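You operate a simulated robot arm through the tools that you are given. There is no shell and no other tool.

You run a simulated robot arm. Do the job below in one go: nothing can be reset, and whatever is moved stays where it is left.

## Task
Press the rivet started in the fixture slide till its head stands as proud as the press card says.
Fine: set the stop dial first; end with the fixture slide out and the dial back on 0 mm.

It is judged by the outcome, as a careful person would: the job done as asked, and still so three seconds after it is handed in. It fails if anything else is knocked over, pushed out of place, dropped, spilled or broken.

## Robot
A 6-joint arm with a two-finger gripper, fixed in place. Base frame: the origin is on the floor under the middle of its stand, x ahead of it, y to its left, z up. Lengths are in m, angles in rad, forces in N, time in s.
It reaches about 1.572 m from its shoulder. Its first joint turns from -2.897 to 2.897 rad. Payload 2.45 kg.
The TCP is the grasp point between the finger pads, 0.02 m short of the fingertips. In the tool frame z runs along the fingers and y along their closing line. The gripper opens to 0.14 m; its body begins 0.168 m behind the TCP.
Orientation is told as [roll, pitch, yaw] about the base's x, y, z axes, in that order, counted from this pose: with the fingers straight down and closing along the base's y, the tool's x points along the base's -x, its y along +y and its z along -z.

## Interface
- The arm moves only by the tool apply_moves. Its argument "commands" is a list that holds one entry, the list of rows, each a list of 7 numbers: the turn, a rotation vector about the base's x, y, z in units of 4 degrees (1.0 is 4 degrees), then the shift along the base's x, y, z in units of 20 mm (1.0 is 20 mm), then the finger opening in m, from 0 to 0.14. In form: [[[wx, wy, wz, x, y, z, gripper], ...]]. A call has 1 to 20 rows; each row shifts and turns the commanded pose from where the row before left it. A call with a number of a shift or a turn outside -1 to 1 is refused whole. Rows are played at 5 a second. More than 0.05 m and 0.15 rad between two rows, or a gripper value outside its range, and nothing of the call is played. A pose out of reach is approached as far as the arm can. The call stops where the force on the tool passes 50 N (or 10 N more than at its start, if that is more) or the arm is blocked; 0.2 s more then pass. The fingers move at their own pace (about 0.045 m/s each) and stop on an object; they squeeze with about 28 N. The grip force told is the motor's: it shows also when the fingers shut on nothing. Time passes only in rows, and 0.2 s behind the last, so rows that do not move let the fingers close. It gives the time, the measured TCP pose, the force on the tool (base axes), the opening and the grip force at its end, in the units of the frame above (readings bear some noise), with the torque about the TCP (base axes, N m) and any sound that the robot's microphone picked up.
- Cameras (640 x 400 px; columns grow to the right, rows downward): "scene" is fixed at [0.2244, -0.6643, 1.514]; the picture's right is [0.85, -0.53, 0.00], its down [-0.15, -0.24, -0.96] and it looks along [0.51, 0.82, -0.28] (base axes); focal length 367 px, centre (320, 200). "wrist" rides on the gripper at [0.078, 0.011, -0.209] in the tool frame; the picture's right is [-0.14, 0.99, 0.00], its down [-0.92, -0.13, -0.37] and it looks along [-0.37, -0.05, 0.93] (tool axes); focal length 280 px, centre (320, 200). There is no depth. A picture from a camera that has moved, and an enlarged one, comes with that camera's place and axes in the base frame and with its lens. The place of the scene camera against the robot may be out by one fixed shift of up to 0.025 m in any direction.
- snapshot(camera): a new picture of that camera. No time passes.
- enlarge(camera, box): a new picture of the part [left, top, right, bottom] of that camera's present view, enlarged. No time passes.
- job_done(): hands the job in; it is judged then, once.

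Places have to be worked out from the pictures, the camera data and where the tool is seen. Open the gripper and draw the arm clear of the work before you hand the job in, unless the task says otherwise.

The tools are called after "Call:" by a JSON object that holds its "op" and its "data". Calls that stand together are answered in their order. apply_moves: Moves the arm, as the interface text tells. Its arguments: {"type":"object","properties":{"commands":{"type":"array"}},"required":["commands"]} The other tools are called the same way: snapshot (camera) takes a picture; enlarge (camera, box) takes an enlarged picture of a part of a camera's view; job_done () hands the job in.

At the start:

```text
time: 0.0
eef_pos: [0.6582, 0.1184, 1.3505]
tool_rot: [0.0, 0.0, 0.001]
wrist_force: [0.2, -0.9, 0.3]
torque: [0.01, 0.04, 0.01]
opening: 0.14
finger_force: 0.0
```

scene: 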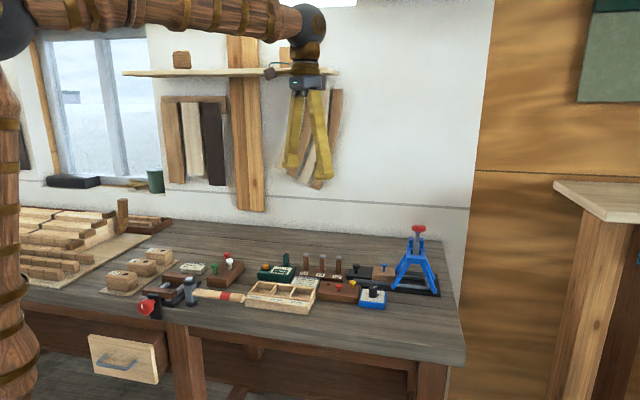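
wrist: 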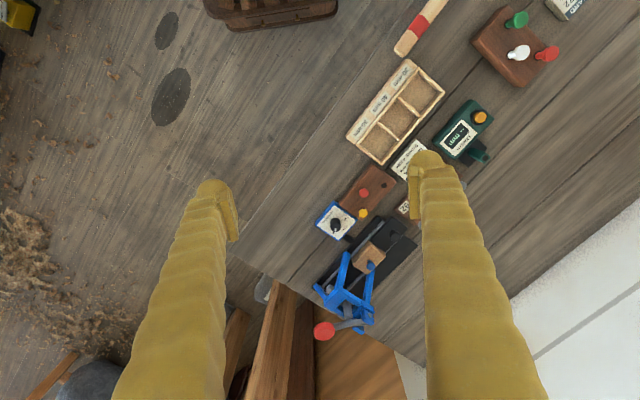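

I'll start by looking closely at the bench: the press, dial, card and fixture slide.

Call:
{"op": "enlarge", "data": {"camera": "scene", "box": [340, 210, 460, 315]}}

Call:
{"op": "enlarge", "data": {"camera": "scene", "box": [240, 240, 360, 315]}}

Call:
{"op": "enlarge", "data": {"camera": "wrist", "box": [300, 130, 440, 350]}}

Call:
{"op": "enlarge", "data": {"camera": "wrist", "box": [380, 80, 520, 220]}}

```text
3.81 times, centred on (400, 262) of scene
camera zoom: at [0.2244, -0.6643, 1.514], right [0.85, -0.53, 0.0], down [-0.15, -0.24, -0.96], along [0.51, 0.82, -0.28], focal length 1397 px, centre (15, -38)
```

zoom: 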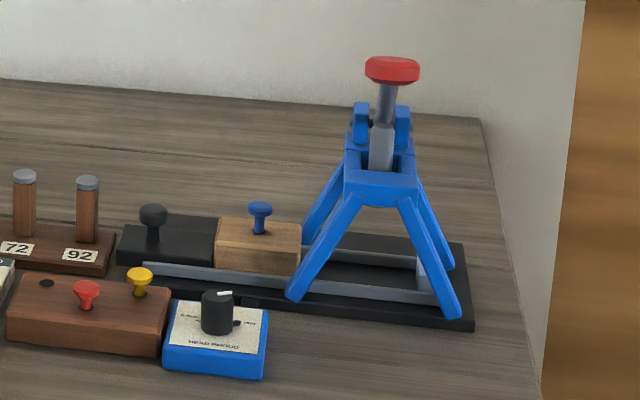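

```text
5.33 times, centred on (300, 278) of scene
camera zoom: at [0.2244, -0.6643, 1.514], right [0.85, -0.53, 0.0], down [-0.15, -0.24, -0.96], along [0.51, 0.82, -0.28], focal length 1956 px, centre (427, -213)
```

zoom: 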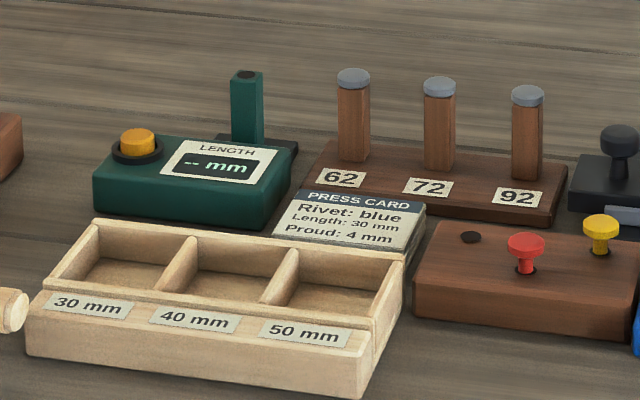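

```text
1.82 times, centred on (370, 240) of wrist
camera zoom: at [0.5794, 0.1281, 1.5582], right [0.14, 0.99, 0.0], down [0.92, -0.13, 0.37], along [0.37, -0.05, -0.93], focal length 510 px, centre (229, 127)
```

zoom: 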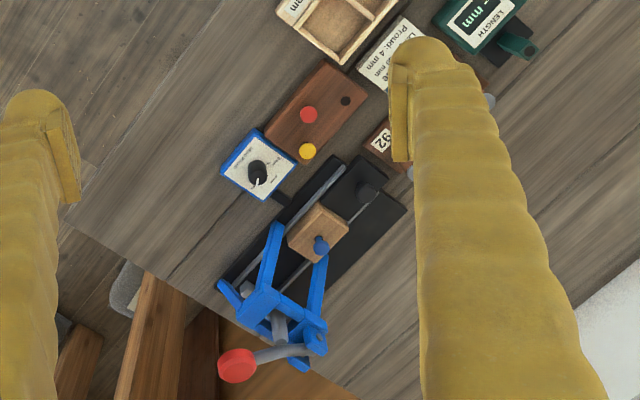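

```text
2.86 times, centred on (450, 150) of wrist
camera zoom: at [0.5794, 0.1281, 1.5582], right [0.14, 0.99, 0.0], down [0.92, -0.13, 0.37], along [0.37, -0.05, -0.93], focal length 801 px, centre (-51, 343)
```

zoom: 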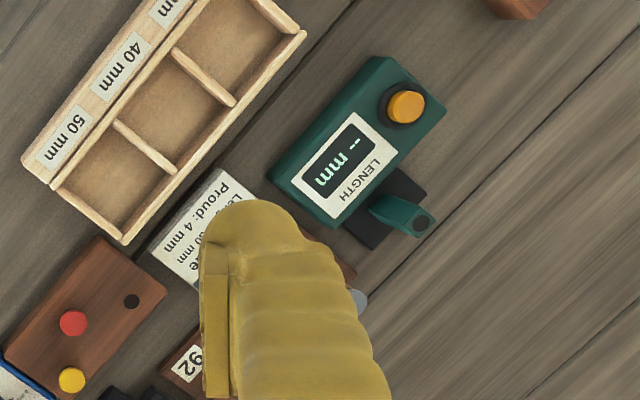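

The card says: blue rivet, 30 mm, 4 mm proud. The blue rivet sits in the fixture slide, around (1.02, 0.20, 0.95), and the press's red knob is near (1.04, 0.07, 1.12). I'm moving the wrist camera above the press for a closer look.

Call:
{"op": "apply_moves", "data": {"commands": [[[0, 0, 0, 1, 0.13, -0.2, 0.14], [0, 0, 0, 1, 0.13, -0.2, 0.14], [0, 0, 0, 1, 0.13, -0.2, 0.14], [0, 0, 0, 1, 0.13, -0.2, 0.14], [0, 0, 0, 1, 0.13, -0.2, 0.14], [0, 0, 0, 1, 0.13, -0.2, 0.14], [0, 0, 0, 1, 0.13, -0.2, 0.14], [0, 0, 0, 1, 0.13, -0.2, 0.14], [0, 0, 0, 1, 0.13, -0.2, 0.14], [0, 0, 0, 1, 0.13, -0.2, 0.14], [0, 0, 0, 0, 0, 0, 0.14]]]}}

Call:
{"op": "snapshot", "data": {"camera": "wrist"}}

Call:
{"op": "snapshot", "data": {"camera": "scene"}}

```text
time: 2.4
eef_pos: [0.8609, 0.1481, 1.3106]
tool_rot: [0.0, -0.001, 0.002]
wrist_force: [-0.5, -0.5, 0.0]
torque: [0.0, -0.01, 0.02]
opening: 0.14
finger_force: 0.1
```

```text
taken
camera wrist: at [0.7811, 0.1574, 1.5201], right [0.14, 0.99, 0.0], down [0.92, -0.13, 0.37], along [0.37, -0.05, -0.93], focal length 280 px, centre (320, 200)
```

wrist: 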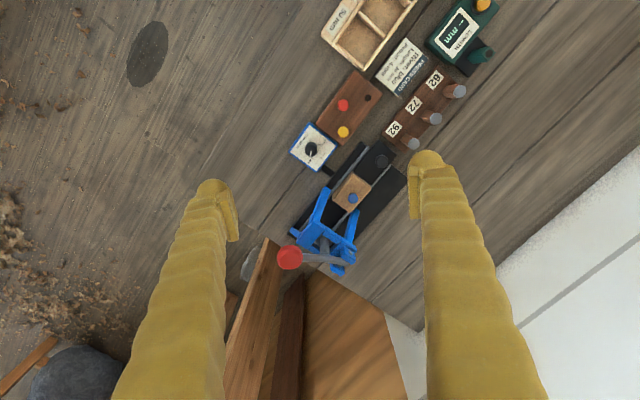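

```text
taken
```

scene: 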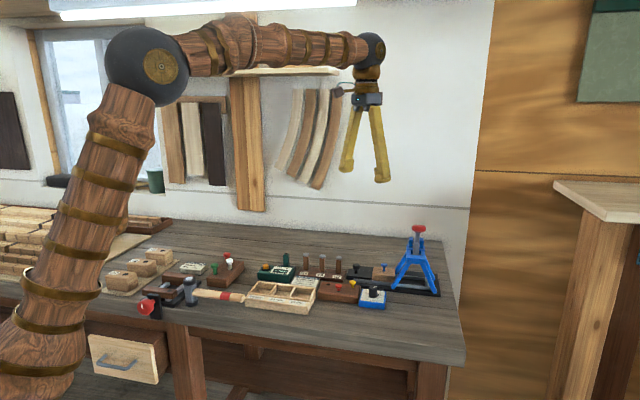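

Call:
{"op": "enlarge", "data": {"camera": "wrist", "box": [270, 120, 420, 280]}}

Call:
{"op": "enlarge", "data": {"camera": "wrist", "box": [280, 115, 350, 185]}}

Call:
{"op": "enlarge", "data": {"camera": "wrist", "box": [280, 180, 370, 280]}}

Call:
{"op": "enlarge", "data": {"camera": "scene", "box": [350, 280, 395, 315]}}

Call:
{"op": "enlarge", "data": {"camera": "scene", "box": [380, 215, 450, 305]}}

```text
2.50 times, centred on (345, 200) of wrist
camera zoom: at [0.7811, 0.1574, 1.5201], right [0.14, 0.99, 0.0], down [0.92, -0.13, 0.37], along [0.37, -0.05, -0.93], focal length 701 px, centre (258, 200)
```

zoom: 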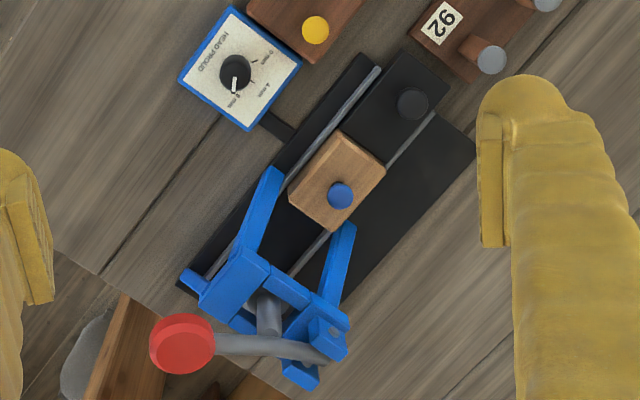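

```text
5.71 times, centred on (315, 150) of wrist
camera zoom: at [0.7811, 0.1574, 1.5201], right [0.14, 0.99, 0.0], down [0.92, -0.13, 0.37], along [0.37, -0.05, -0.93], focal length 1602 px, centre (349, 486)
```

zoom: 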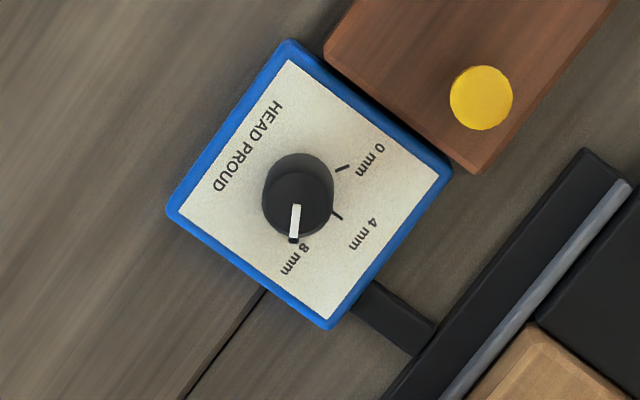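

```text
4.00 times, centred on (325, 230) of wrist
camera zoom: at [0.7811, 0.1574, 1.5201], right [0.14, 0.99, 0.0], down [0.92, -0.13, 0.37], along [0.37, -0.05, -0.93], focal length 1122 px, centre (300, 80)
```

zoom: 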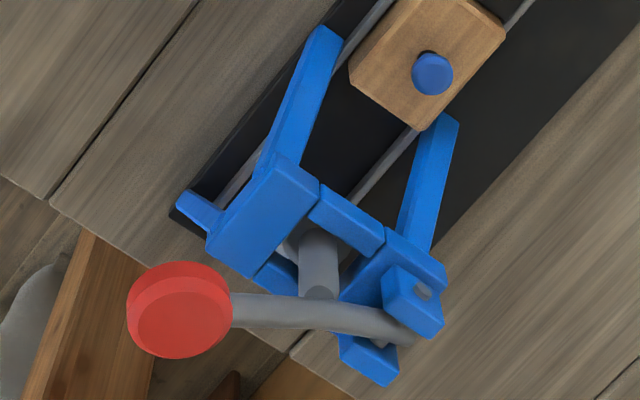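

```text
11.43 times, centred on (372, 298) of scene
camera zoom: at [0.2244, -0.6643, 1.514], right [0.85, -0.53, 0.0], down [-0.15, -0.24, -0.96], along [0.51, 0.82, -0.28], focal length 4191 px, centre (-280, -914)
```

zoom: 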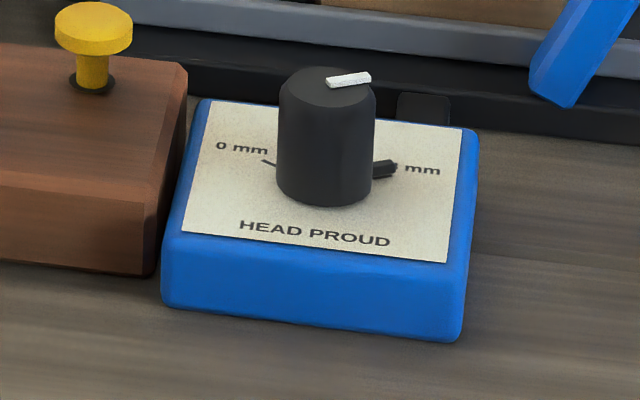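

```text
4.44 times, centred on (415, 260) of scene
camera zoom: at [0.2244, -0.6643, 1.514], right [0.85, -0.53, 0.0], down [-0.15, -0.24, -0.96], along [0.51, 0.82, -0.28], focal length 1630 px, centre (-102, -67)
```

zoom: 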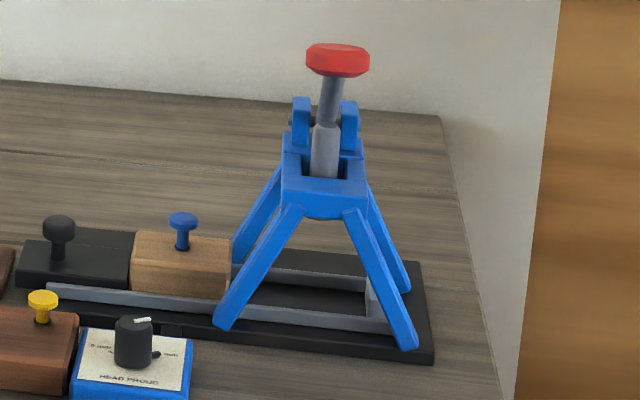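

The dial reads 8 mm now: 0, 4 and 8 are marked round a vertical knob with a white pointer line, and the knob is near (0.90, 0.12). The slide axis runs at about −45° in the base frame, so I'm lowering the open gripper above the dial with its yaw matched to that for a close look.

Call:
{"op": "apply_moves", "data": {"commands": [[[0, 0, -0.94, 0.14, -0.1, -0.96, 0.14], [0, 0, -0.94, 0.14, -0.1, -0.96, 0.14], [0, 0, -0.94, 0.14, -0.1, -0.96, 0.14], [0, 0, -0.94, 0.14, -0.1, -0.96, 0.14], [0, 0, -0.94, 0.14, -0.1, -0.96, 0.14], [0, 0, -0.94, 0.14, -0.1, -0.96, 0.14], [0, 0, -0.94, 0.14, -0.1, -0.96, 0.14], [0, 0, -0.94, 0.14, -0.1, -0.96, 0.14], [0, 0, -0.94, 0.14, -0.1, -0.96, 0.14], [0, 0, -0.94, 0.14, -0.1, -0.96, 0.14], [0, 0, -0.94, 0.14, -0.1, -0.96, 0.14], [0, 0, -0.94, 0.14, -0.1, -0.96, 0.14], [0, 0, 0, 0, 0, 0, 0.14]]]}}

Call:
{"op": "snapshot", "data": {"camera": "wrist"}}

Call:
{"op": "snapshot", "data": {"camera": "scene"}}

```text
time: 5.2
eef_pos: [0.8939, 0.1216, 1.0784]
tool_rot: [0.001, 0.001, -0.785]
wrist_force: [0.2, -0.5, -0.2]
torque: [-0.02, 0.0, 0.01]
opening: 0.1399
finger_force: 0.0
```

```text
taken
camera wrist: at [0.8453, 0.1828, 1.2875], right [0.8, 0.6, 0.0], down [0.56, -0.74, 0.37], along [0.22, -0.29, -0.93], focal length 280 px, centre (320, 200)
```

wrist: 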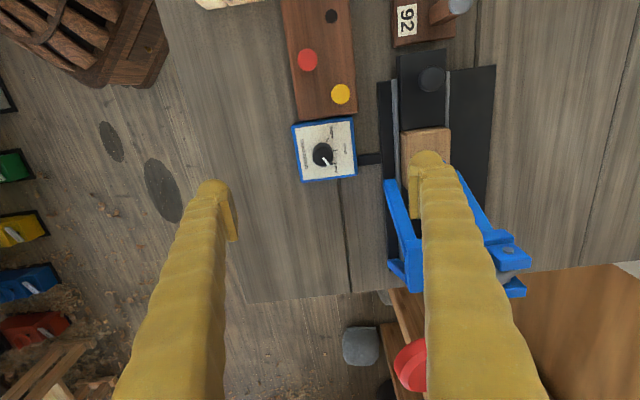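

```text
taken
```

scene: 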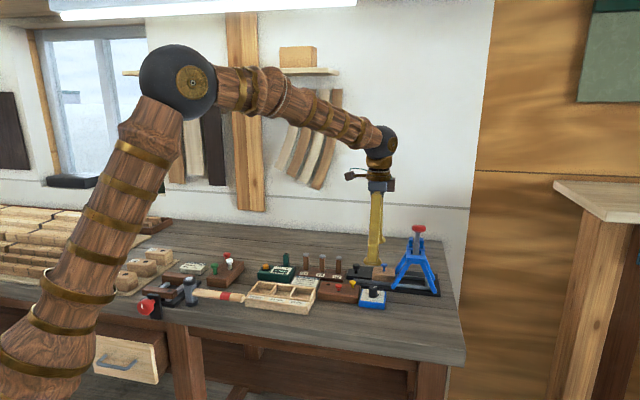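

The camera is now square to the press. I'll enlarge the dial and the fixture to measure them.

Call:
{"op": "enlarge", "data": {"camera": "wrist", "box": [285, 110, 365, 190]}}

Call:
{"op": "enlarge", "data": {"camera": "wrist", "box": [370, 40, 540, 300]}}

```text
5.00 times, centred on (325, 150) of wrist
camera zoom: at [0.8453, 0.1828, 1.2875], right [0.8, 0.6, 0.0], down [0.56, -0.74, 0.37], along [0.22, -0.29, -0.93], focal length 1402 px, centre (295, 450)
```

zoom: 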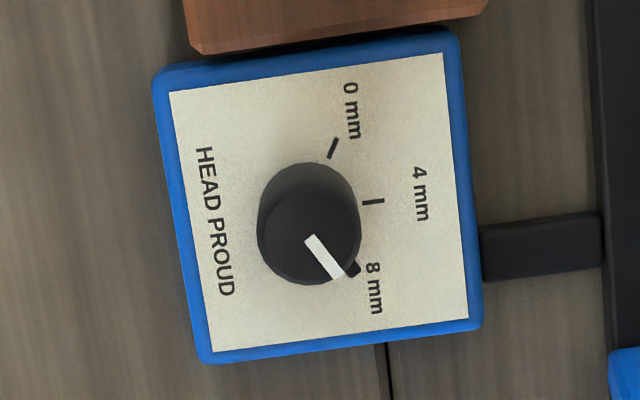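

```text
1.54 times, centred on (455, 170) of wrist
camera zoom: at [0.8453, 0.1828, 1.2875], right [0.8, 0.6, 0.0], down [0.56, -0.74, 0.37], along [0.22, -0.29, -0.93], focal length 431 px, centre (112, 246)
```

zoom: 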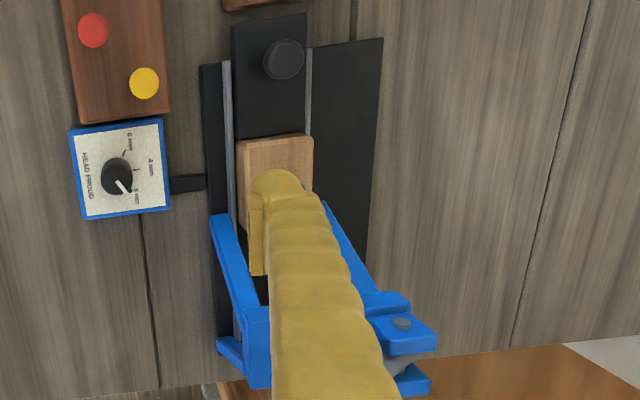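

The dial knob axis is near (0.895, 0.124). It is about 24 mm across with its top near z≈0.945, and the pointer nub faces base angle ≈ −16°. I'll turn the gripper to yaw ≈ −16° so the fingers close square to the nub, narrow them, and come down to z≈1.0 to check.

Call:
{"op": "apply_moves", "data": {"commands": [[[0, 0, 0.906, 0, 0.015, -0.44, 0.06], [0, 0, 0.906, 0.01, 0.015, -0.44, 0.06], [0, 0, 0.906, 0.01, 0.015, -0.44, 0.06], [0, 0, 0.906, 0.01, 0.015, -0.44, 0.06], [0, 0, 0.906, 0.01, 0.015, -0.44, 0.06], [0, 0, 0.906, 0.01, 0.015, -0.44, 0.06], [0, 0, 0.906, 0.0, 0.015, -0.44, 0.06], [0, 0, 0.906, 0.0, 0.015, -0.44, 0.06], [0, 0, 0, 0, 0, 0, 0.06]]]}}

Call:
{"op": "snapshot", "data": {"camera": "wrist"}}

Call:
{"op": "enlarge", "data": {"camera": "scene", "box": [330, 215, 430, 315]}}

```text
time: 7.2
eef_pos: [0.8922, 0.1228, 1.0083]
tool_rot: [0.001, -0.001, -0.28]
wrist_force: [-0.2, 0.1, 0.1]
torque: [-0.02, 0.01, 0.01]
opening: 0.0601
finger_force: 0.0
```

```text
taken
camera wrist: at [0.8201, 0.1539, 1.2167], right [0.41, 0.91, 0.0], down [0.85, -0.38, 0.37], along [0.34, -0.15, -0.93], focal length 280 px, centre (320, 200)
```

wrist: 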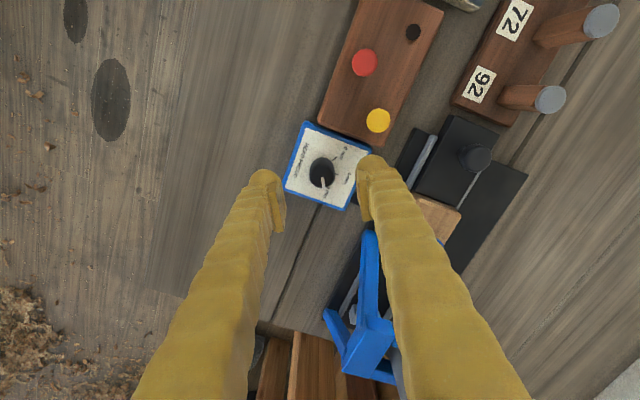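

```text
4.00 times, centred on (380, 265) of scene
camera zoom: at [0.2244, -0.6643, 1.514], right [0.85, -0.53, 0.0], down [-0.15, -0.24, -0.96], along [0.51, 0.82, -0.28], focal length 1467 px, centre (80, -60)
```

zoom: 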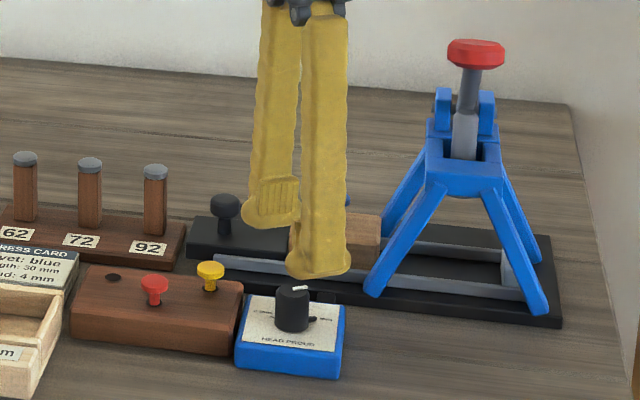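

I'll zoom in on the fingertips against the dial in both cameras to get the height difference.

Call:
{"op": "enlarge", "data": {"camera": "scene", "box": [380, 255, 425, 313]}}

Call:
{"op": "enlarge", "data": {"camera": "scene", "box": [354, 255, 404, 313]}}

Call:
{"op": "enlarge", "data": {"camera": "wrist", "box": [260, 110, 390, 240]}}

```text
6.90 times, centred on (402, 284) of scene
camera zoom: at [0.2244, -0.6643, 1.514], right [0.85, -0.53, 0.0], down [-0.15, -0.24, -0.96], along [0.51, 0.82, -0.28], focal length 2529 px, centre (-249, -379)
```

zoom: 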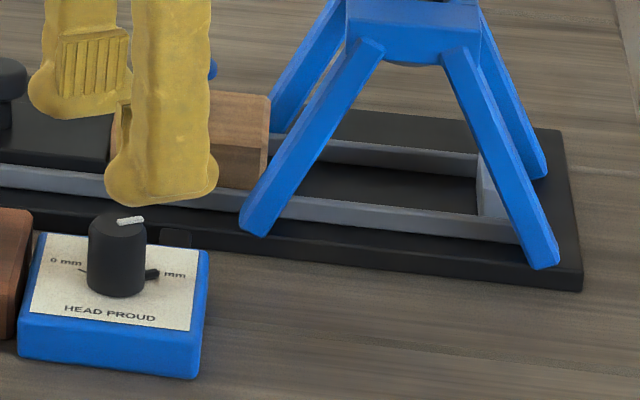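

```text
6.90 times, centred on (379, 284) of scene
camera zoom: at [0.2244, -0.6643, 1.514], right [0.85, -0.53, 0.0], down [-0.15, -0.24, -0.96], along [0.51, 0.82, -0.28], focal length 2529 px, centre (-87, -379)
```

zoom: 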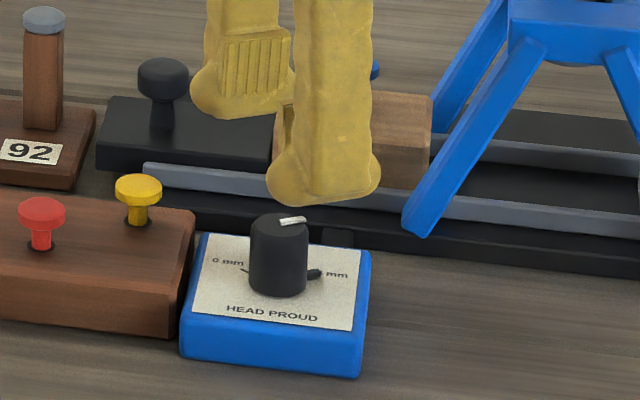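

```text
3.08 times, centred on (325, 175) of wrist
camera zoom: at [0.8201, 0.1539, 1.2167], right [0.41, 0.91, 0.0], down [0.85, -0.38, 0.37], along [0.34, -0.15, -0.93], focal length 863 px, centre (305, 277)
```

zoom: 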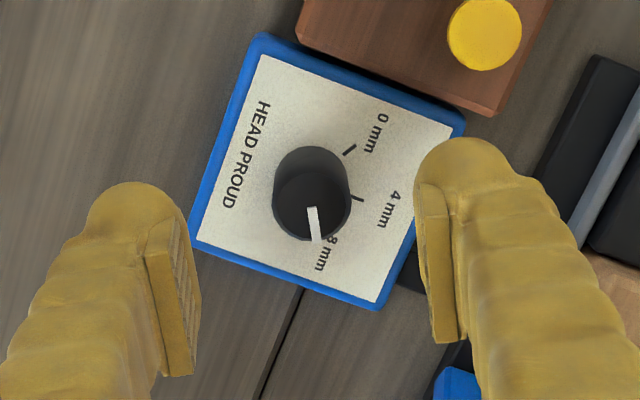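

The knob top is at z≈0.958, the dial face at about 0.931, and the axis at about (0.893, 0.125). I'll descend so the fingertips sit about 5 mm above the dial face, and check before closing.

Call:
{"op": "apply_moves", "data": {"commands": [[[0, 0, 0, 0.02, 0.03, -0.6, 0.05], [0, 0, 0, 0.02, 0.04, -0.6, 0.05], [0, 0, 0, 0.01, 0.03, -0.6, 0.05], [0, 0, 0, 0, 0, -0.7, 0.05], [0, 0, 0, 0, 0, 0, 0.05]]]}}

Call:
{"op": "enlarge", "data": {"camera": "wrist", "box": [250, 110, 390, 250]}}

Call:
{"op": "enlarge", "data": {"camera": "scene", "box": [340, 245, 410, 313]}}

```text
time: 8.4
eef_pos: [0.8947, 0.1241, 0.9591]
tool_rot: [-0.001, 0.0, -0.283]
wrist_force: [0.3, -0.7, -0.3]
torque: [0.01, 0.01, -0.01]
opening: 0.0501
finger_force: 0.0
```

```text
2.86 times, centred on (320, 180) of wrist
camera zoom: at [0.8224, 0.1549, 1.1685], right [0.41, 0.91, 0.0], down [0.85, -0.38, 0.37], along [0.34, -0.15, -0.93], focal length 801 px, centre (320, 257)
```

zoom: 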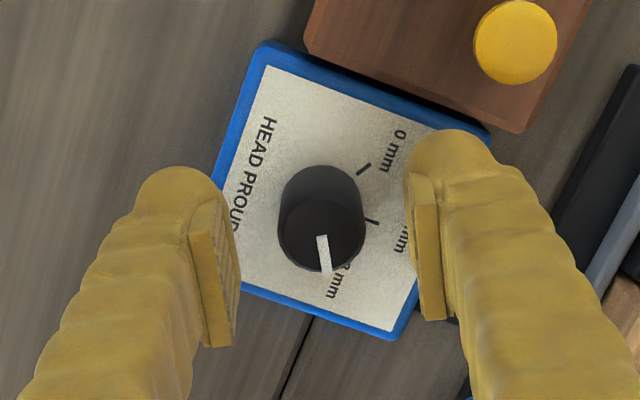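

```text
5.88 times, centred on (375, 279) of scene
camera zoom: at [0.2244, -0.6643, 1.514], right [0.85, -0.53, 0.0], down [-0.15, -0.24, -0.96], along [0.51, 0.82, -0.28], focal length 2157 px, centre (-4, -265)
```

zoom: 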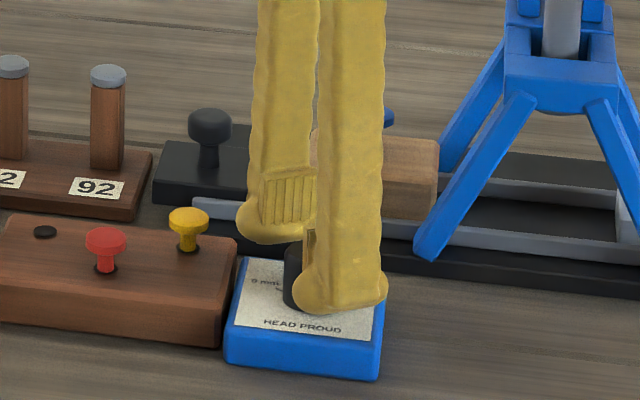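

The fingers straddle the knob centrally, with no force reading. I'll make a small centring nudge, then close on it.

Call:
{"op": "apply_moves", "data": {"commands": [[[0, 0, 0, -0.07, 0.03, -0.12, 0.05], [0, 0, 0, 0, 0, 0, 0.03], [0, 0, 0, 0, 0, 0, 0.02], [0, 0, 0, 0, 0, 0, 0.015], [0, 0, 0, 0, 0, 0, 0.015]]]}}

Call:
{"op": "enlarge", "data": {"camera": "wrist", "box": [250, 110, 390, 250]}}

```text
time: 9.6
eef_pos: [0.8927, 0.1252, 0.9561]
tool_rot: [0.0, -0.001, -0.281]
wrist_force: [2.3, 3.9, -0.6]
torque: [0.05, -0.07, 0.02]
opening: 0.0246
finger_force: 44.8
```

```text
2.86 times, centred on (320, 180) of wrist
camera zoom: at [0.821, 0.1557, 1.1653], right [0.41, 0.91, 0.0], down [0.85, -0.38, 0.37], along [0.34, -0.15, -0.93], focal length 801 px, centre (320, 257)
```

zoom: 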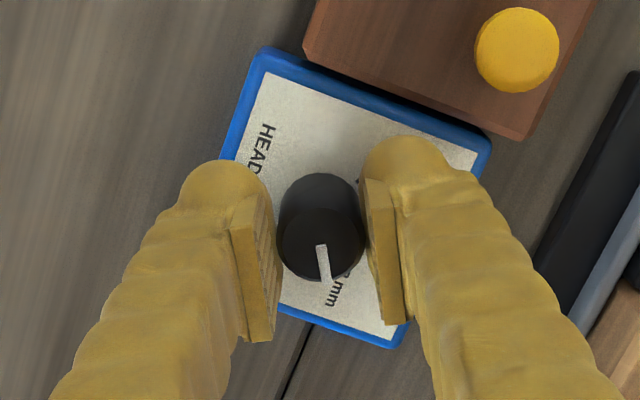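

The grip is on at 24.6 mm with low side force. I'll turn it counter-clockwise 28° first to see how the dial responds.

Call:
{"op": "apply_moves", "data": {"commands": [[[0, 0, 1, 0.02, 0.02, 0, 0.015], [0, 0, 1, 0, 0, 0, 0.015], [0, 0, 1, 0, 0, 0, 0.015], [0, 0, 1, 0, 0, 0, 0.015], [0, 0, 1, 0, 0, 0, 0.015], [0, 0, 1, 0, 0, 0, 0.015], [0, 0, 1, 0, 0, 0, 0.015]]]}}

Call:
{"op": "enlarge", "data": {"camera": "wrist", "box": [250, 110, 390, 250]}}

Call:
{"op": "enlarge", "data": {"camera": "scene", "box": [340, 245, 410, 313]}}

```text
time: 11.3
eef_pos: [0.8936, 0.1249, 0.9564]
tool_rot: [-0.002, -0.001, 0.202]
wrist_force: [-1.7, -4.7, 1.1]
torque: [-0.08, 0.07, 0.01]
opening: 0.0247
finger_force: 45.0
stopped in row 7: the force on the tool passed its limit at 52 N (the readings are from after the stop); the commanded pose is now the measured one
```

```text
2.86 times, centred on (320, 180) of wrist
camera zoom: at [0.8141, 0.1183, 1.1652], right [-0.06, 1.0, 0.0], down [0.93, 0.06, 0.37], along [0.37, 0.02, -0.93], focal length 801 px, centre (320, 257)
```

zoom: 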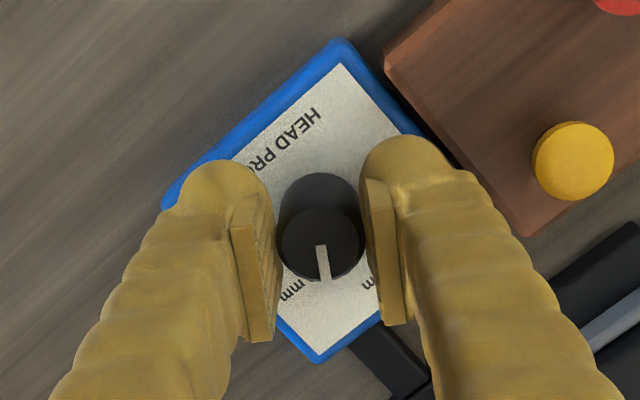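

```text
5.88 times, centred on (375, 279) of scene
camera zoom: at [0.2244, -0.6643, 1.514], right [0.85, -0.53, 0.0], down [-0.15, -0.24, -0.96], along [0.51, 0.82, -0.28], focal length 2157 px, centre (-4, -265)
```

zoom: 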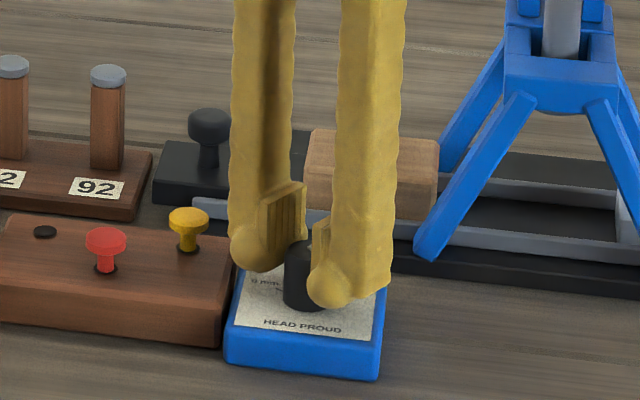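

The knob turned along with the fingers, but a force spike stopped the last row. A finger may be touching the neighbouring rivet stand, so I'm looking closely there.

Call:
{"op": "enlarge", "data": {"camera": "wrist", "box": [320, 120, 380, 180]}}

Call:
{"op": "enlarge", "data": {"camera": "scene", "box": [355, 270, 395, 310]}}

```text
6.67 times, centred on (350, 150) of wrist
camera zoom: at [0.8141, 0.1183, 1.1652], right [-0.06, 1.0, 0.0], down [0.93, 0.06, 0.37], along [0.37, 0.02, -0.93], focal length 1869 px, centre (120, 533)
```

zoom: 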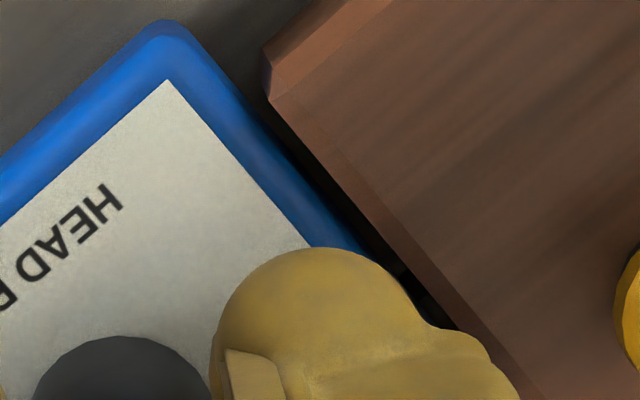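

```text
10.00 times, centred on (375, 290) of scene
camera zoom: at [0.2244, -0.6643, 1.514], right [0.85, -0.53, 0.0], down [-0.15, -0.24, -0.96], along [0.51, 0.82, -0.28], focal length 3667 px, centre (-230, -700)
```

zoom: 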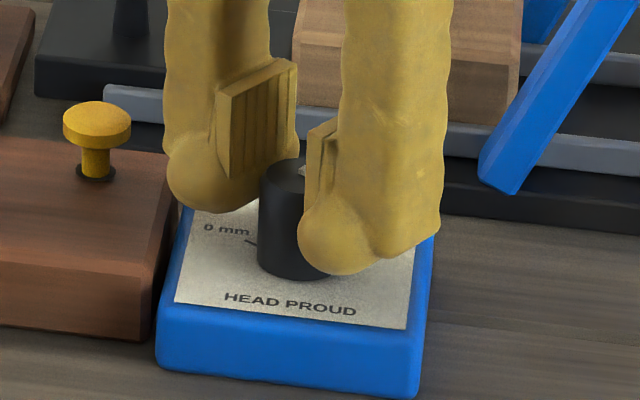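

The left finger is right against the rivet stand's edge, and the stand top is a little higher than my fingertips. Nothing has moved so far. I'll turn back 20°, ease the grip slightly, and lift about 10 mm to re-grip from a direction that keeps clear of the stand.

Call:
{"op": "apply_moves", "data": {"commands": [[[0, 0, -1, 0, 0, 0, 0.015], [0, 0, -1, 0, 0, 0, 0.015], [0, 0, -1, 0, 0, 0, 0.015], [0, 0, -1, 0, 0, 0, 0.015], [0, 0, -1, 0, 0, 0, 0.015], [0, 0, 0, 0, 0, 0, 0.03], [0, 0, 0, 0, 0, 0, 0.03], [0, 0, 0, 0, 0, 0.5, 0.03], [0, 0, 0, 0, 0, 0.5, 0.03], [0, 0, 0, 0, 0, 0.5, 0.03], [0, 0, 0, 0, 0, 0, 0.05]]]}}

Call:
{"op": "snapshot", "data": {"camera": "wrist"}}

Call:
{"op": "enlarge", "data": {"camera": "scene", "box": [340, 245, 410, 313]}}

```text
time: 13.7
eef_pos: [0.8934, 0.1246, 0.9862]
tool_rot: [-0.003, 0.001, -0.147]
wrist_force: [-0.4, -0.1, 0.5]
torque: [0.02, -0.04, 0.0]
opening: 0.0499
finger_force: 0.1
```

```text
taken
camera wrist: at [0.8175, 0.1466, 1.195], right [0.28, 0.96, 0.0], down [0.89, -0.26, 0.37], along [0.35, -0.11, -0.93], focal length 280 px, centre (320, 200)
```

wrist: 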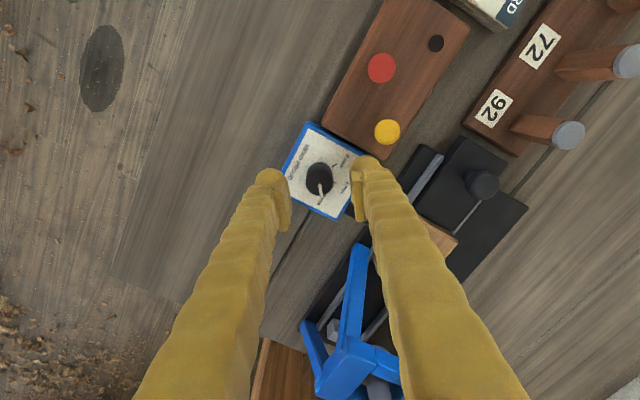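

```text
5.88 times, centred on (375, 279) of scene
camera zoom: at [0.2244, -0.6643, 1.514], right [0.85, -0.53, 0.0], down [-0.15, -0.24, -0.96], along [0.51, 0.82, -0.28], focal length 2157 px, centre (-4, -265)
```

zoom: 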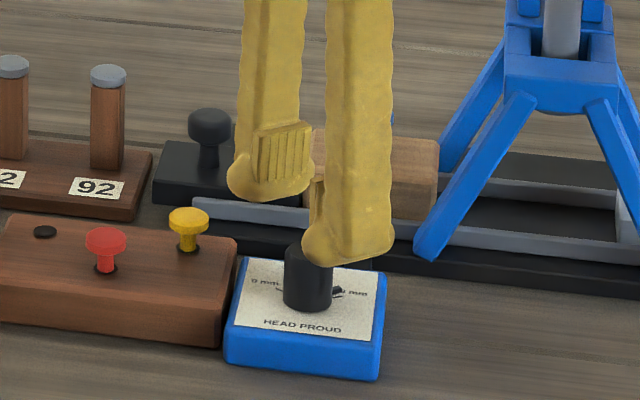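

Everything is still in place and the knob turned back to near 8 mm. Holding above the knob, I'll rotate the gripper to yaw ≈ −73°, which leaves room for a 50° turn clear of the stand.

Call:
{"op": "apply_moves", "data": {"commands": [[[0, 0, -0.95, 0, 0, 0, 0.05], [0, 0, -0.95, 0, 0, 0, 0.05], [0, 0, -0.95, 0, 0, 0, 0.05], [0, 0, -0.95, 0, 0, 0, 0.05], [0, 0, -0.95, 0, 0, 0, 0.05], [0, 0, -0.95, 0, 0, 0, 0.05], [0, 0, -0.95, 0, 0, 0, 0.05], [0, 0, -0.95, 0, 0, 0, 0.05], [0, 0, -0.95, 0, 0, 0, 0.05], [0, 0, -0.95, 0, 0, 0, 0.05], [0, 0, -0.95, 0, 0, 0, 0.05], [0, 0, -0.95, 0, 0, 0, 0.05], [0, 0, -0.95, 0, 0, 0, 0.05], [0, 0, -0.95, 0, 0, 0, 0.05], [0, 0, -0.95, 0, 0, 0, 0.05], [0, 0, -0.95, 0, 0, 0, 0.05], [0, 0, -0.95, 0, 0, 0, 0.05], [0, 0, 0, 0, 0, 0, 0.05]]]}}

Call:
{"op": "enlarge", "data": {"camera": "wrist", "box": [250, 110, 390, 250]}}

Call:
{"op": "enlarge", "data": {"camera": "scene", "box": [340, 245, 410, 313]}}

```text
time: 17.5
eef_pos: [0.8941, 0.1257, 0.9867]
tool_rot: [-0.002, -0.001, -1.275]
wrist_force: [-0.9, 0.6, 0.2]
torque: [0.0, 0.0, -0.04]
opening: 0.05
finger_force: 0.0
```

```text
2.86 times, centred on (320, 180) of wrist
camera zoom: at [0.8814, 0.2013, 1.1954], right [0.99, 0.16, 0.0], down [0.15, -0.92, 0.37], along [0.06, -0.37, -0.93], focal length 801 px, centre (320, 257)
```

zoom: 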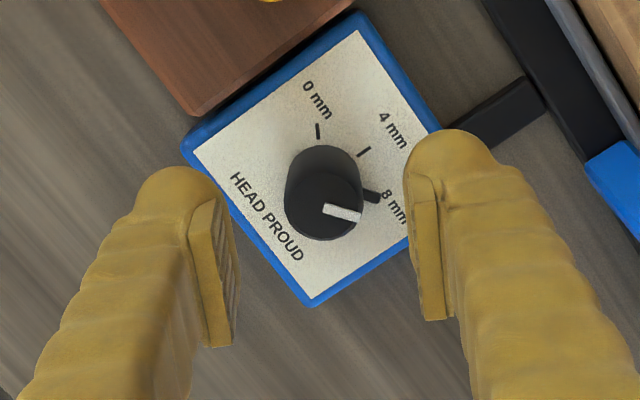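

```text
5.88 times, centred on (375, 279) of scene
camera zoom: at [0.2244, -0.6643, 1.514], right [0.85, -0.53, 0.0], down [-0.15, -0.24, -0.96], along [0.51, 0.82, -0.28], focal length 2157 px, centre (-4, -265)
```

zoom: 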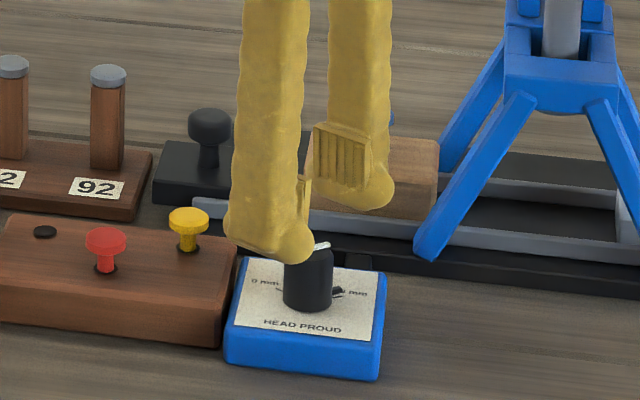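

The nub sits about 8° past 8 mm toward 4 mm, with the 4 mm tick about 52° counter-clockwise from it. I'll descend to z≈0.965, which puts the tips above the stand's height, then grip and turn 52°.

Call:
{"op": "apply_moves", "data": {"commands": [[[0, 0, 0, 0, -0.02, -0.55, 0.05], [0, 0, 0, 0, -0.02, -0.53, 0.05], [0, 0, 0, 0, 0, 0, 0.03], [0, 0, 0, 0, 0, 0, 0.015], [0, 0, 0, 0, 0, 0, 0.015], [0, 0, 0, 0, 0, 0, 0.015]]]}}

Call:
{"op": "enlarge", "data": {"camera": "wrist", "box": [250, 110, 390, 250]}}

```text
time: 18.9
eef_pos: [0.894, 0.1246, 0.9645]
tool_rot: [0.0, 0.0, -1.272]
wrist_force: [16.8, 3.8, 10.8]
torque: [0.16, -0.38, -0.03]
opening: 0.0263
finger_force: 8.1
```

```text
2.86 times, centred on (320, 180) of wrist
camera zoom: at [0.8807, 0.2007, 1.1729], right [0.99, 0.16, 0.0], down [0.15, -0.92, 0.37], along [0.06, -0.37, -0.93], focal length 801 px, centre (320, 257)
```

zoom: 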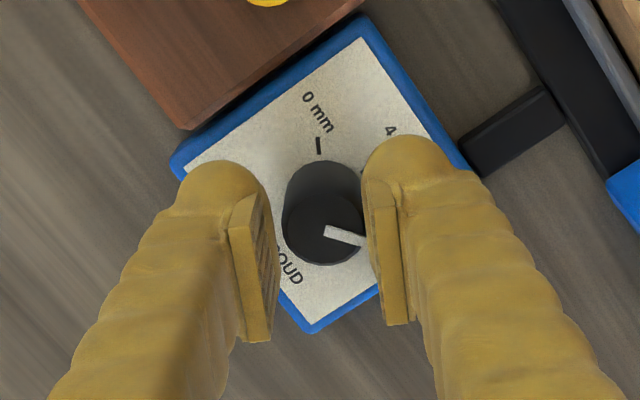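

The right finger touched the knob first, with about 17 N sideways in +x, so the knob sits roughly 1–2 mm further +x. I'll ease open, recentre and close again.

Call:
{"op": "apply_moves", "data": {"commands": [[[0, 0, 0, 0, 0, 0, 0.04], [0, 0, 0, 0, 0, 0, 0.04], [0, 0, 0, 0.08, 0.02, 0, 0.04], [0, 0, 0, 0, 0, 0, 0.03], [0, 0, 0, 0, 0, 0, 0.02], [0, 0, 0, 0, 0, 0, 0.015], [0, 0, 0, 0, 0, 0, 0.015], [0, 0, 0, 0, 0, 0, 0.015]]]}}

Call:
{"op": "enlarge", "data": {"camera": "wrist", "box": [250, 110, 390, 250]}}

Call:
{"op": "enlarge", "data": {"camera": "scene", "box": [350, 265, 400, 313]}}

```text
time: 20.7
eef_pos: [0.8951, 0.1242, 0.9643]
tool_rot: [-0.001, 0.0, -1.273]
wrist_force: [7.1, 3.1, 20.9]
torque: [0.04, -0.15, 0.04]
opening: 0.0211
finger_force: 44.5
```

```text
2.86 times, centred on (320, 180) of wrist
camera zoom: at [0.882, 0.2012, 1.174], right [0.99, 0.16, 0.0], down [0.15, -0.92, 0.37], along [0.06, -0.36, -0.93], focal length 801 px, centre (320, 257)
```

zoom: 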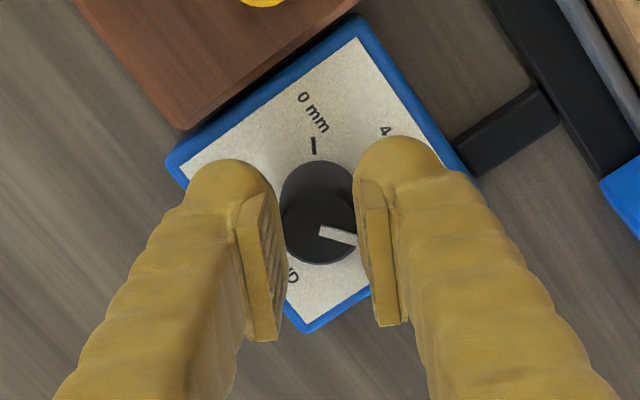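

```text
8.33 times, centred on (375, 289) of scene
camera zoom: at [0.2244, -0.6643, 1.514], right [0.85, -0.53, 0.0], down [-0.15, -0.24, -0.96], along [0.51, 0.82, -0.28], focal length 3056 px, centre (-138, -542)
```

zoom: 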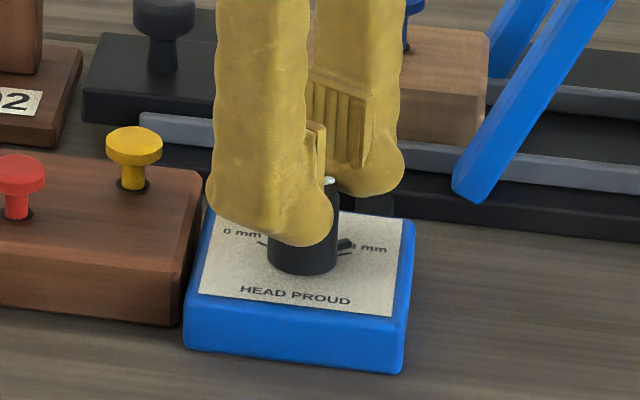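

At this height only the pads' lower edge catches the knob top: the opening is 21 mm with 21 N upward, so the grip is poor. The two grips put the knob axis at about (0.8954, 0.125). I'll release, lift, re-orient to yaw ≈ −48°, and grip lower.

Call:
{"op": "apply_moves", "data": {"commands": [[[0, 0, 0, 0, 0, 0, 0.05], [0, 0, 0, 0, 0, 0, 0.05], [0, 0, 0, 0, 0, 0.6, 0.05], [0, 0, 0, 0.02, 0.04, 0.6, 0.05], [0, 0, 0.9, 0, 0, 0, 0.05], [0, 0, 0.9, 0, 0, 0, 0.05], [0, 0, 0.9, 0, 0, 0, 0.05], [0, 0, 0.9, 0, 0, 0, 0.05], [0, 0, 0.9, 0, 0, 0, 0.05], [0, 0, 0.9, 0, 0, 0, 0.05], [0, 0, 0.9, 0, 0, 0, 0.05], [0, 0, 0, 0, 0, 0, 0.05]]]}}

Call:
{"op": "enlarge", "data": {"camera": "wrist", "box": [250, 110, 390, 250]}}

Call:
{"op": "enlarge", "data": {"camera": "scene", "box": [350, 265, 400, 313]}}

```text
time: 23.3
eef_pos: [0.8956, 0.1252, 0.9883]
tool_rot: [-0.001, -0.001, -0.834]
wrist_force: [-0.1, -0.3, -0.2]
torque: [0.0, -0.01, -0.01]
opening: 0.0498
finger_force: 0.0
```

```text
2.86 times, centred on (320, 180) of wrist
camera zoom: at [0.851, 0.1895, 1.197], right [0.83, 0.56, 0.0], down [0.52, -0.77, 0.37], along [0.21, -0.31, -0.93], focal length 801 px, centre (320, 257)
```

zoom: 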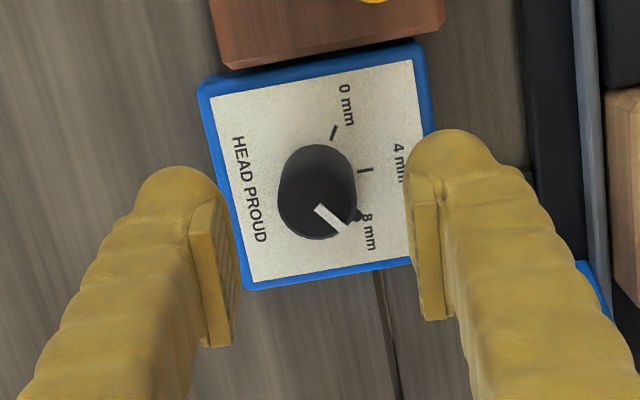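

```text
8.33 times, centred on (375, 289) of scene
camera zoom: at [0.2244, -0.6643, 1.514], right [0.85, -0.53, 0.0], down [-0.15, -0.24, -0.96], along [0.51, 0.82, -0.28], focal length 3056 px, centre (-138, -542)
```

zoom: 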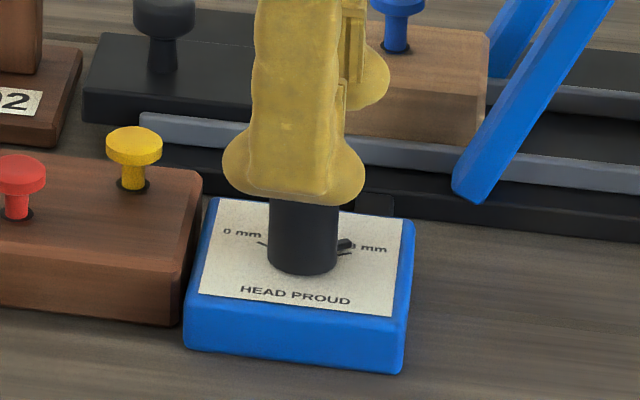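

The gripper is well centred above the knob. I'll descend to z≈0.959 and close on it again.

Call:
{"op": "apply_moves", "data": {"commands": [[[0, 0, 0, 0, 0, -0.5, 0.05], [0, 0, 0, 0, 0, -0.5, 0.05], [0, 0, 0, 0, 0, -0.5, 0.05], [0, 0, 0, 0, 0, 0, 0.03], [0, 0, 0, 0, 0, 0, 0.02], [0, 0, 0, 0, 0, 0, 0.015], [0, 0, 0, 0, 0, 0, 0.015], [0, 0, 0, 0, 0, 0, 0.015]]]}}

Call:
{"op": "enlarge", "data": {"camera": "wrist", "box": [250, 110, 390, 250]}}

```text
time: 25.1
eef_pos: [0.8951, 0.1249, 0.9597]
tool_rot: [-0.003, 0.001, -0.833]
wrist_force: [-14.2, -11.6, 0.0]
torque: [-0.07, 0.16, 0.05]
opening: 0.0276
finger_force: 9.5
```

```text
2.86 times, centred on (320, 180) of wrist
camera zoom: at [0.8513, 0.1898, 1.1679], right [0.83, 0.56, 0.0], down [0.52, -0.77, 0.37], along [0.21, -0.31, -0.93], focal length 801 px, centre (320, 257)
```

zoom: 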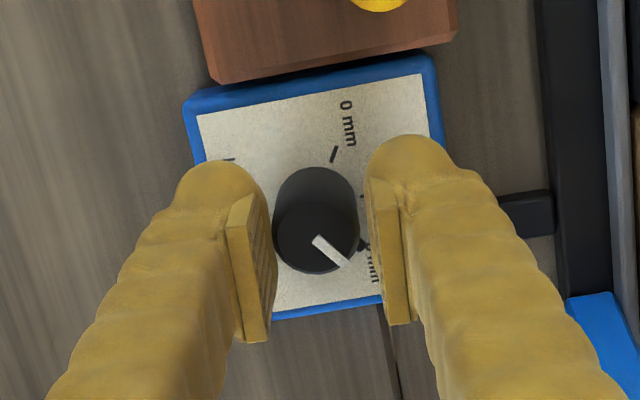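

The left pad touched first this time, so I'll shift about 1.5 mm toward it while closing.

Call:
{"op": "apply_moves", "data": {"commands": [[[0, 0, 0, -0.04, -0.03, 0, 0.015], [0, 0, 0, -0.03, -0.03, 0, 0.015], [0, 0, 0, 0, 0, 0, 0.015], [0, 0, 0, 0, 0, 0, 0.015]]]}}

Call:
{"op": "enlarge", "data": {"camera": "wrist", "box": [250, 110, 390, 250]}}

```text
time: 26.1
eef_pos: [0.8955, 0.1242, 0.9593]
tool_rot: [-0.003, -0.002, -0.835]
wrist_force: [-3.3, 0.0, -4.8]
torque: [0.02, 0.05, -0.01]
opening: 0.0243
finger_force: 45.2
```

```text
2.86 times, centred on (320, 180) of wrist
camera zoom: at [0.8501, 0.1888, 1.1679], right [0.83, 0.56, 0.0], down [0.52, -0.77, 0.37], along [0.21, -0.31, -0.93], focal length 801 px, centre (320, 257)
```

zoom: 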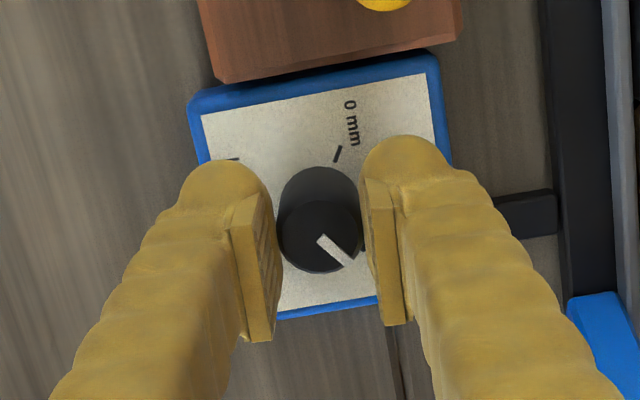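

The grip is now firm: 24.3 mm opening and balanced forces. I'll turn it counter-clockwise 48° toward 4 mm.

Call:
{"op": "apply_moves", "data": {"commands": [[[0, 0, 1, 0, 0, 0, 0.015], [0, 0, 1, 0, 0, 0, 0.015], [0, 0, 1, 0, 0, 0, 0.015], [0, 0, 1, 0, 0, 0, 0.015], [0, 0, 1, 0, 0, 0, 0.015], [0, 0, 1, 0, 0, 0, 0.015], [0, 0, 1, 0, 0, 0, 0.015], [0, 0, 1, 0, 0, 0, 0.015], [0, 0, 1, 0, 0, 0, 0.015], [0, 0, 1, 0, 0, 0, 0.015], [0, 0, 1, 0, 0, 0, 0.015], [0, 0, 1, 0, 0, 0, 0.015], [0, 0, 0, 0, 0, 0, 0.015]]]}}

Call:
{"op": "enlarge", "data": {"camera": "wrist", "box": [250, 110, 390, 250]}}

Call:
{"op": "enlarge", "data": {"camera": "scene", "box": [350, 265, 400, 313]}}

```text
time: 28.9
eef_pos: [0.8946, 0.1238, 0.9603]
tool_rot: [-0.002, -0.001, 0.002]
wrist_force: [17.0, 41.7, 7.7]
torque: [0.48, -0.23, 0.03]
opening: 0.0247
finger_force: 45.2
```

```text
2.86 times, centred on (320, 180) of wrist
camera zoom: at [0.8153, 0.1339, 1.1679], right [0.13, 0.99, 0.0], down [0.92, -0.12, 0.37], along [0.37, -0.05, -0.93], focal length 801 px, centre (320, 257)
```

zoom: 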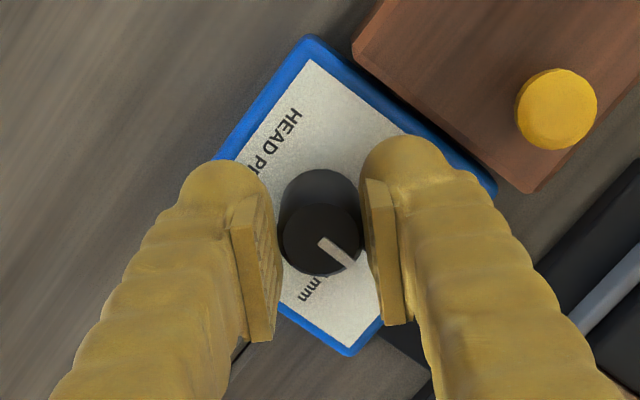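

```text
8.33 times, centred on (375, 289) of scene
camera zoom: at [0.2244, -0.6643, 1.514], right [0.85, -0.53, 0.0], down [-0.15, -0.24, -0.96], along [0.51, 0.82, -0.28], focal length 3056 px, centre (-138, -542)
```

zoom: 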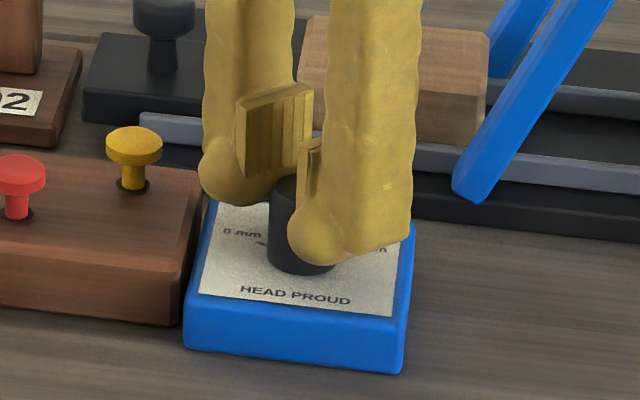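

The 42 N sideways force is eccentricity: the knob axis is about 2 mm further in +y than my rotation centre. I'll shift to relieve it, still gripped.

Call:
{"op": "apply_moves", "data": {"commands": [[[0, 0, 0, 0.01, 0.05, 0, 0.015], [0, 0, 0, 0.01, 0.04, 0, 0.015], [0, 0, 0, 0, 0, 0, 0.015]]]}}

Call:
{"op": "snapshot", "data": {"camera": "wrist"}}

```text
time: 29.7
eef_pos: [0.8948, 0.1249, 0.9596]
tool_rot: [-0.004, 0.002, 0.004]
wrist_force: [-13.4, 3.9, 12.0]
torque: [0.05, 0.27, 0.02]
opening: 0.0247
finger_force: 45.0
```

```text
taken
camera wrist: at [0.8156, 0.1344, 1.1679], right [0.13, 0.99, 0.0], down [0.92, -0.12, 0.37], along [0.36, -0.05, -0.93], focal length 280 px, centre (320, 200)
```

wrist: 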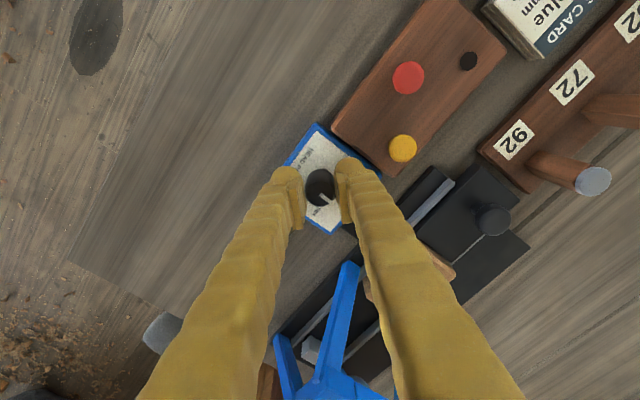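

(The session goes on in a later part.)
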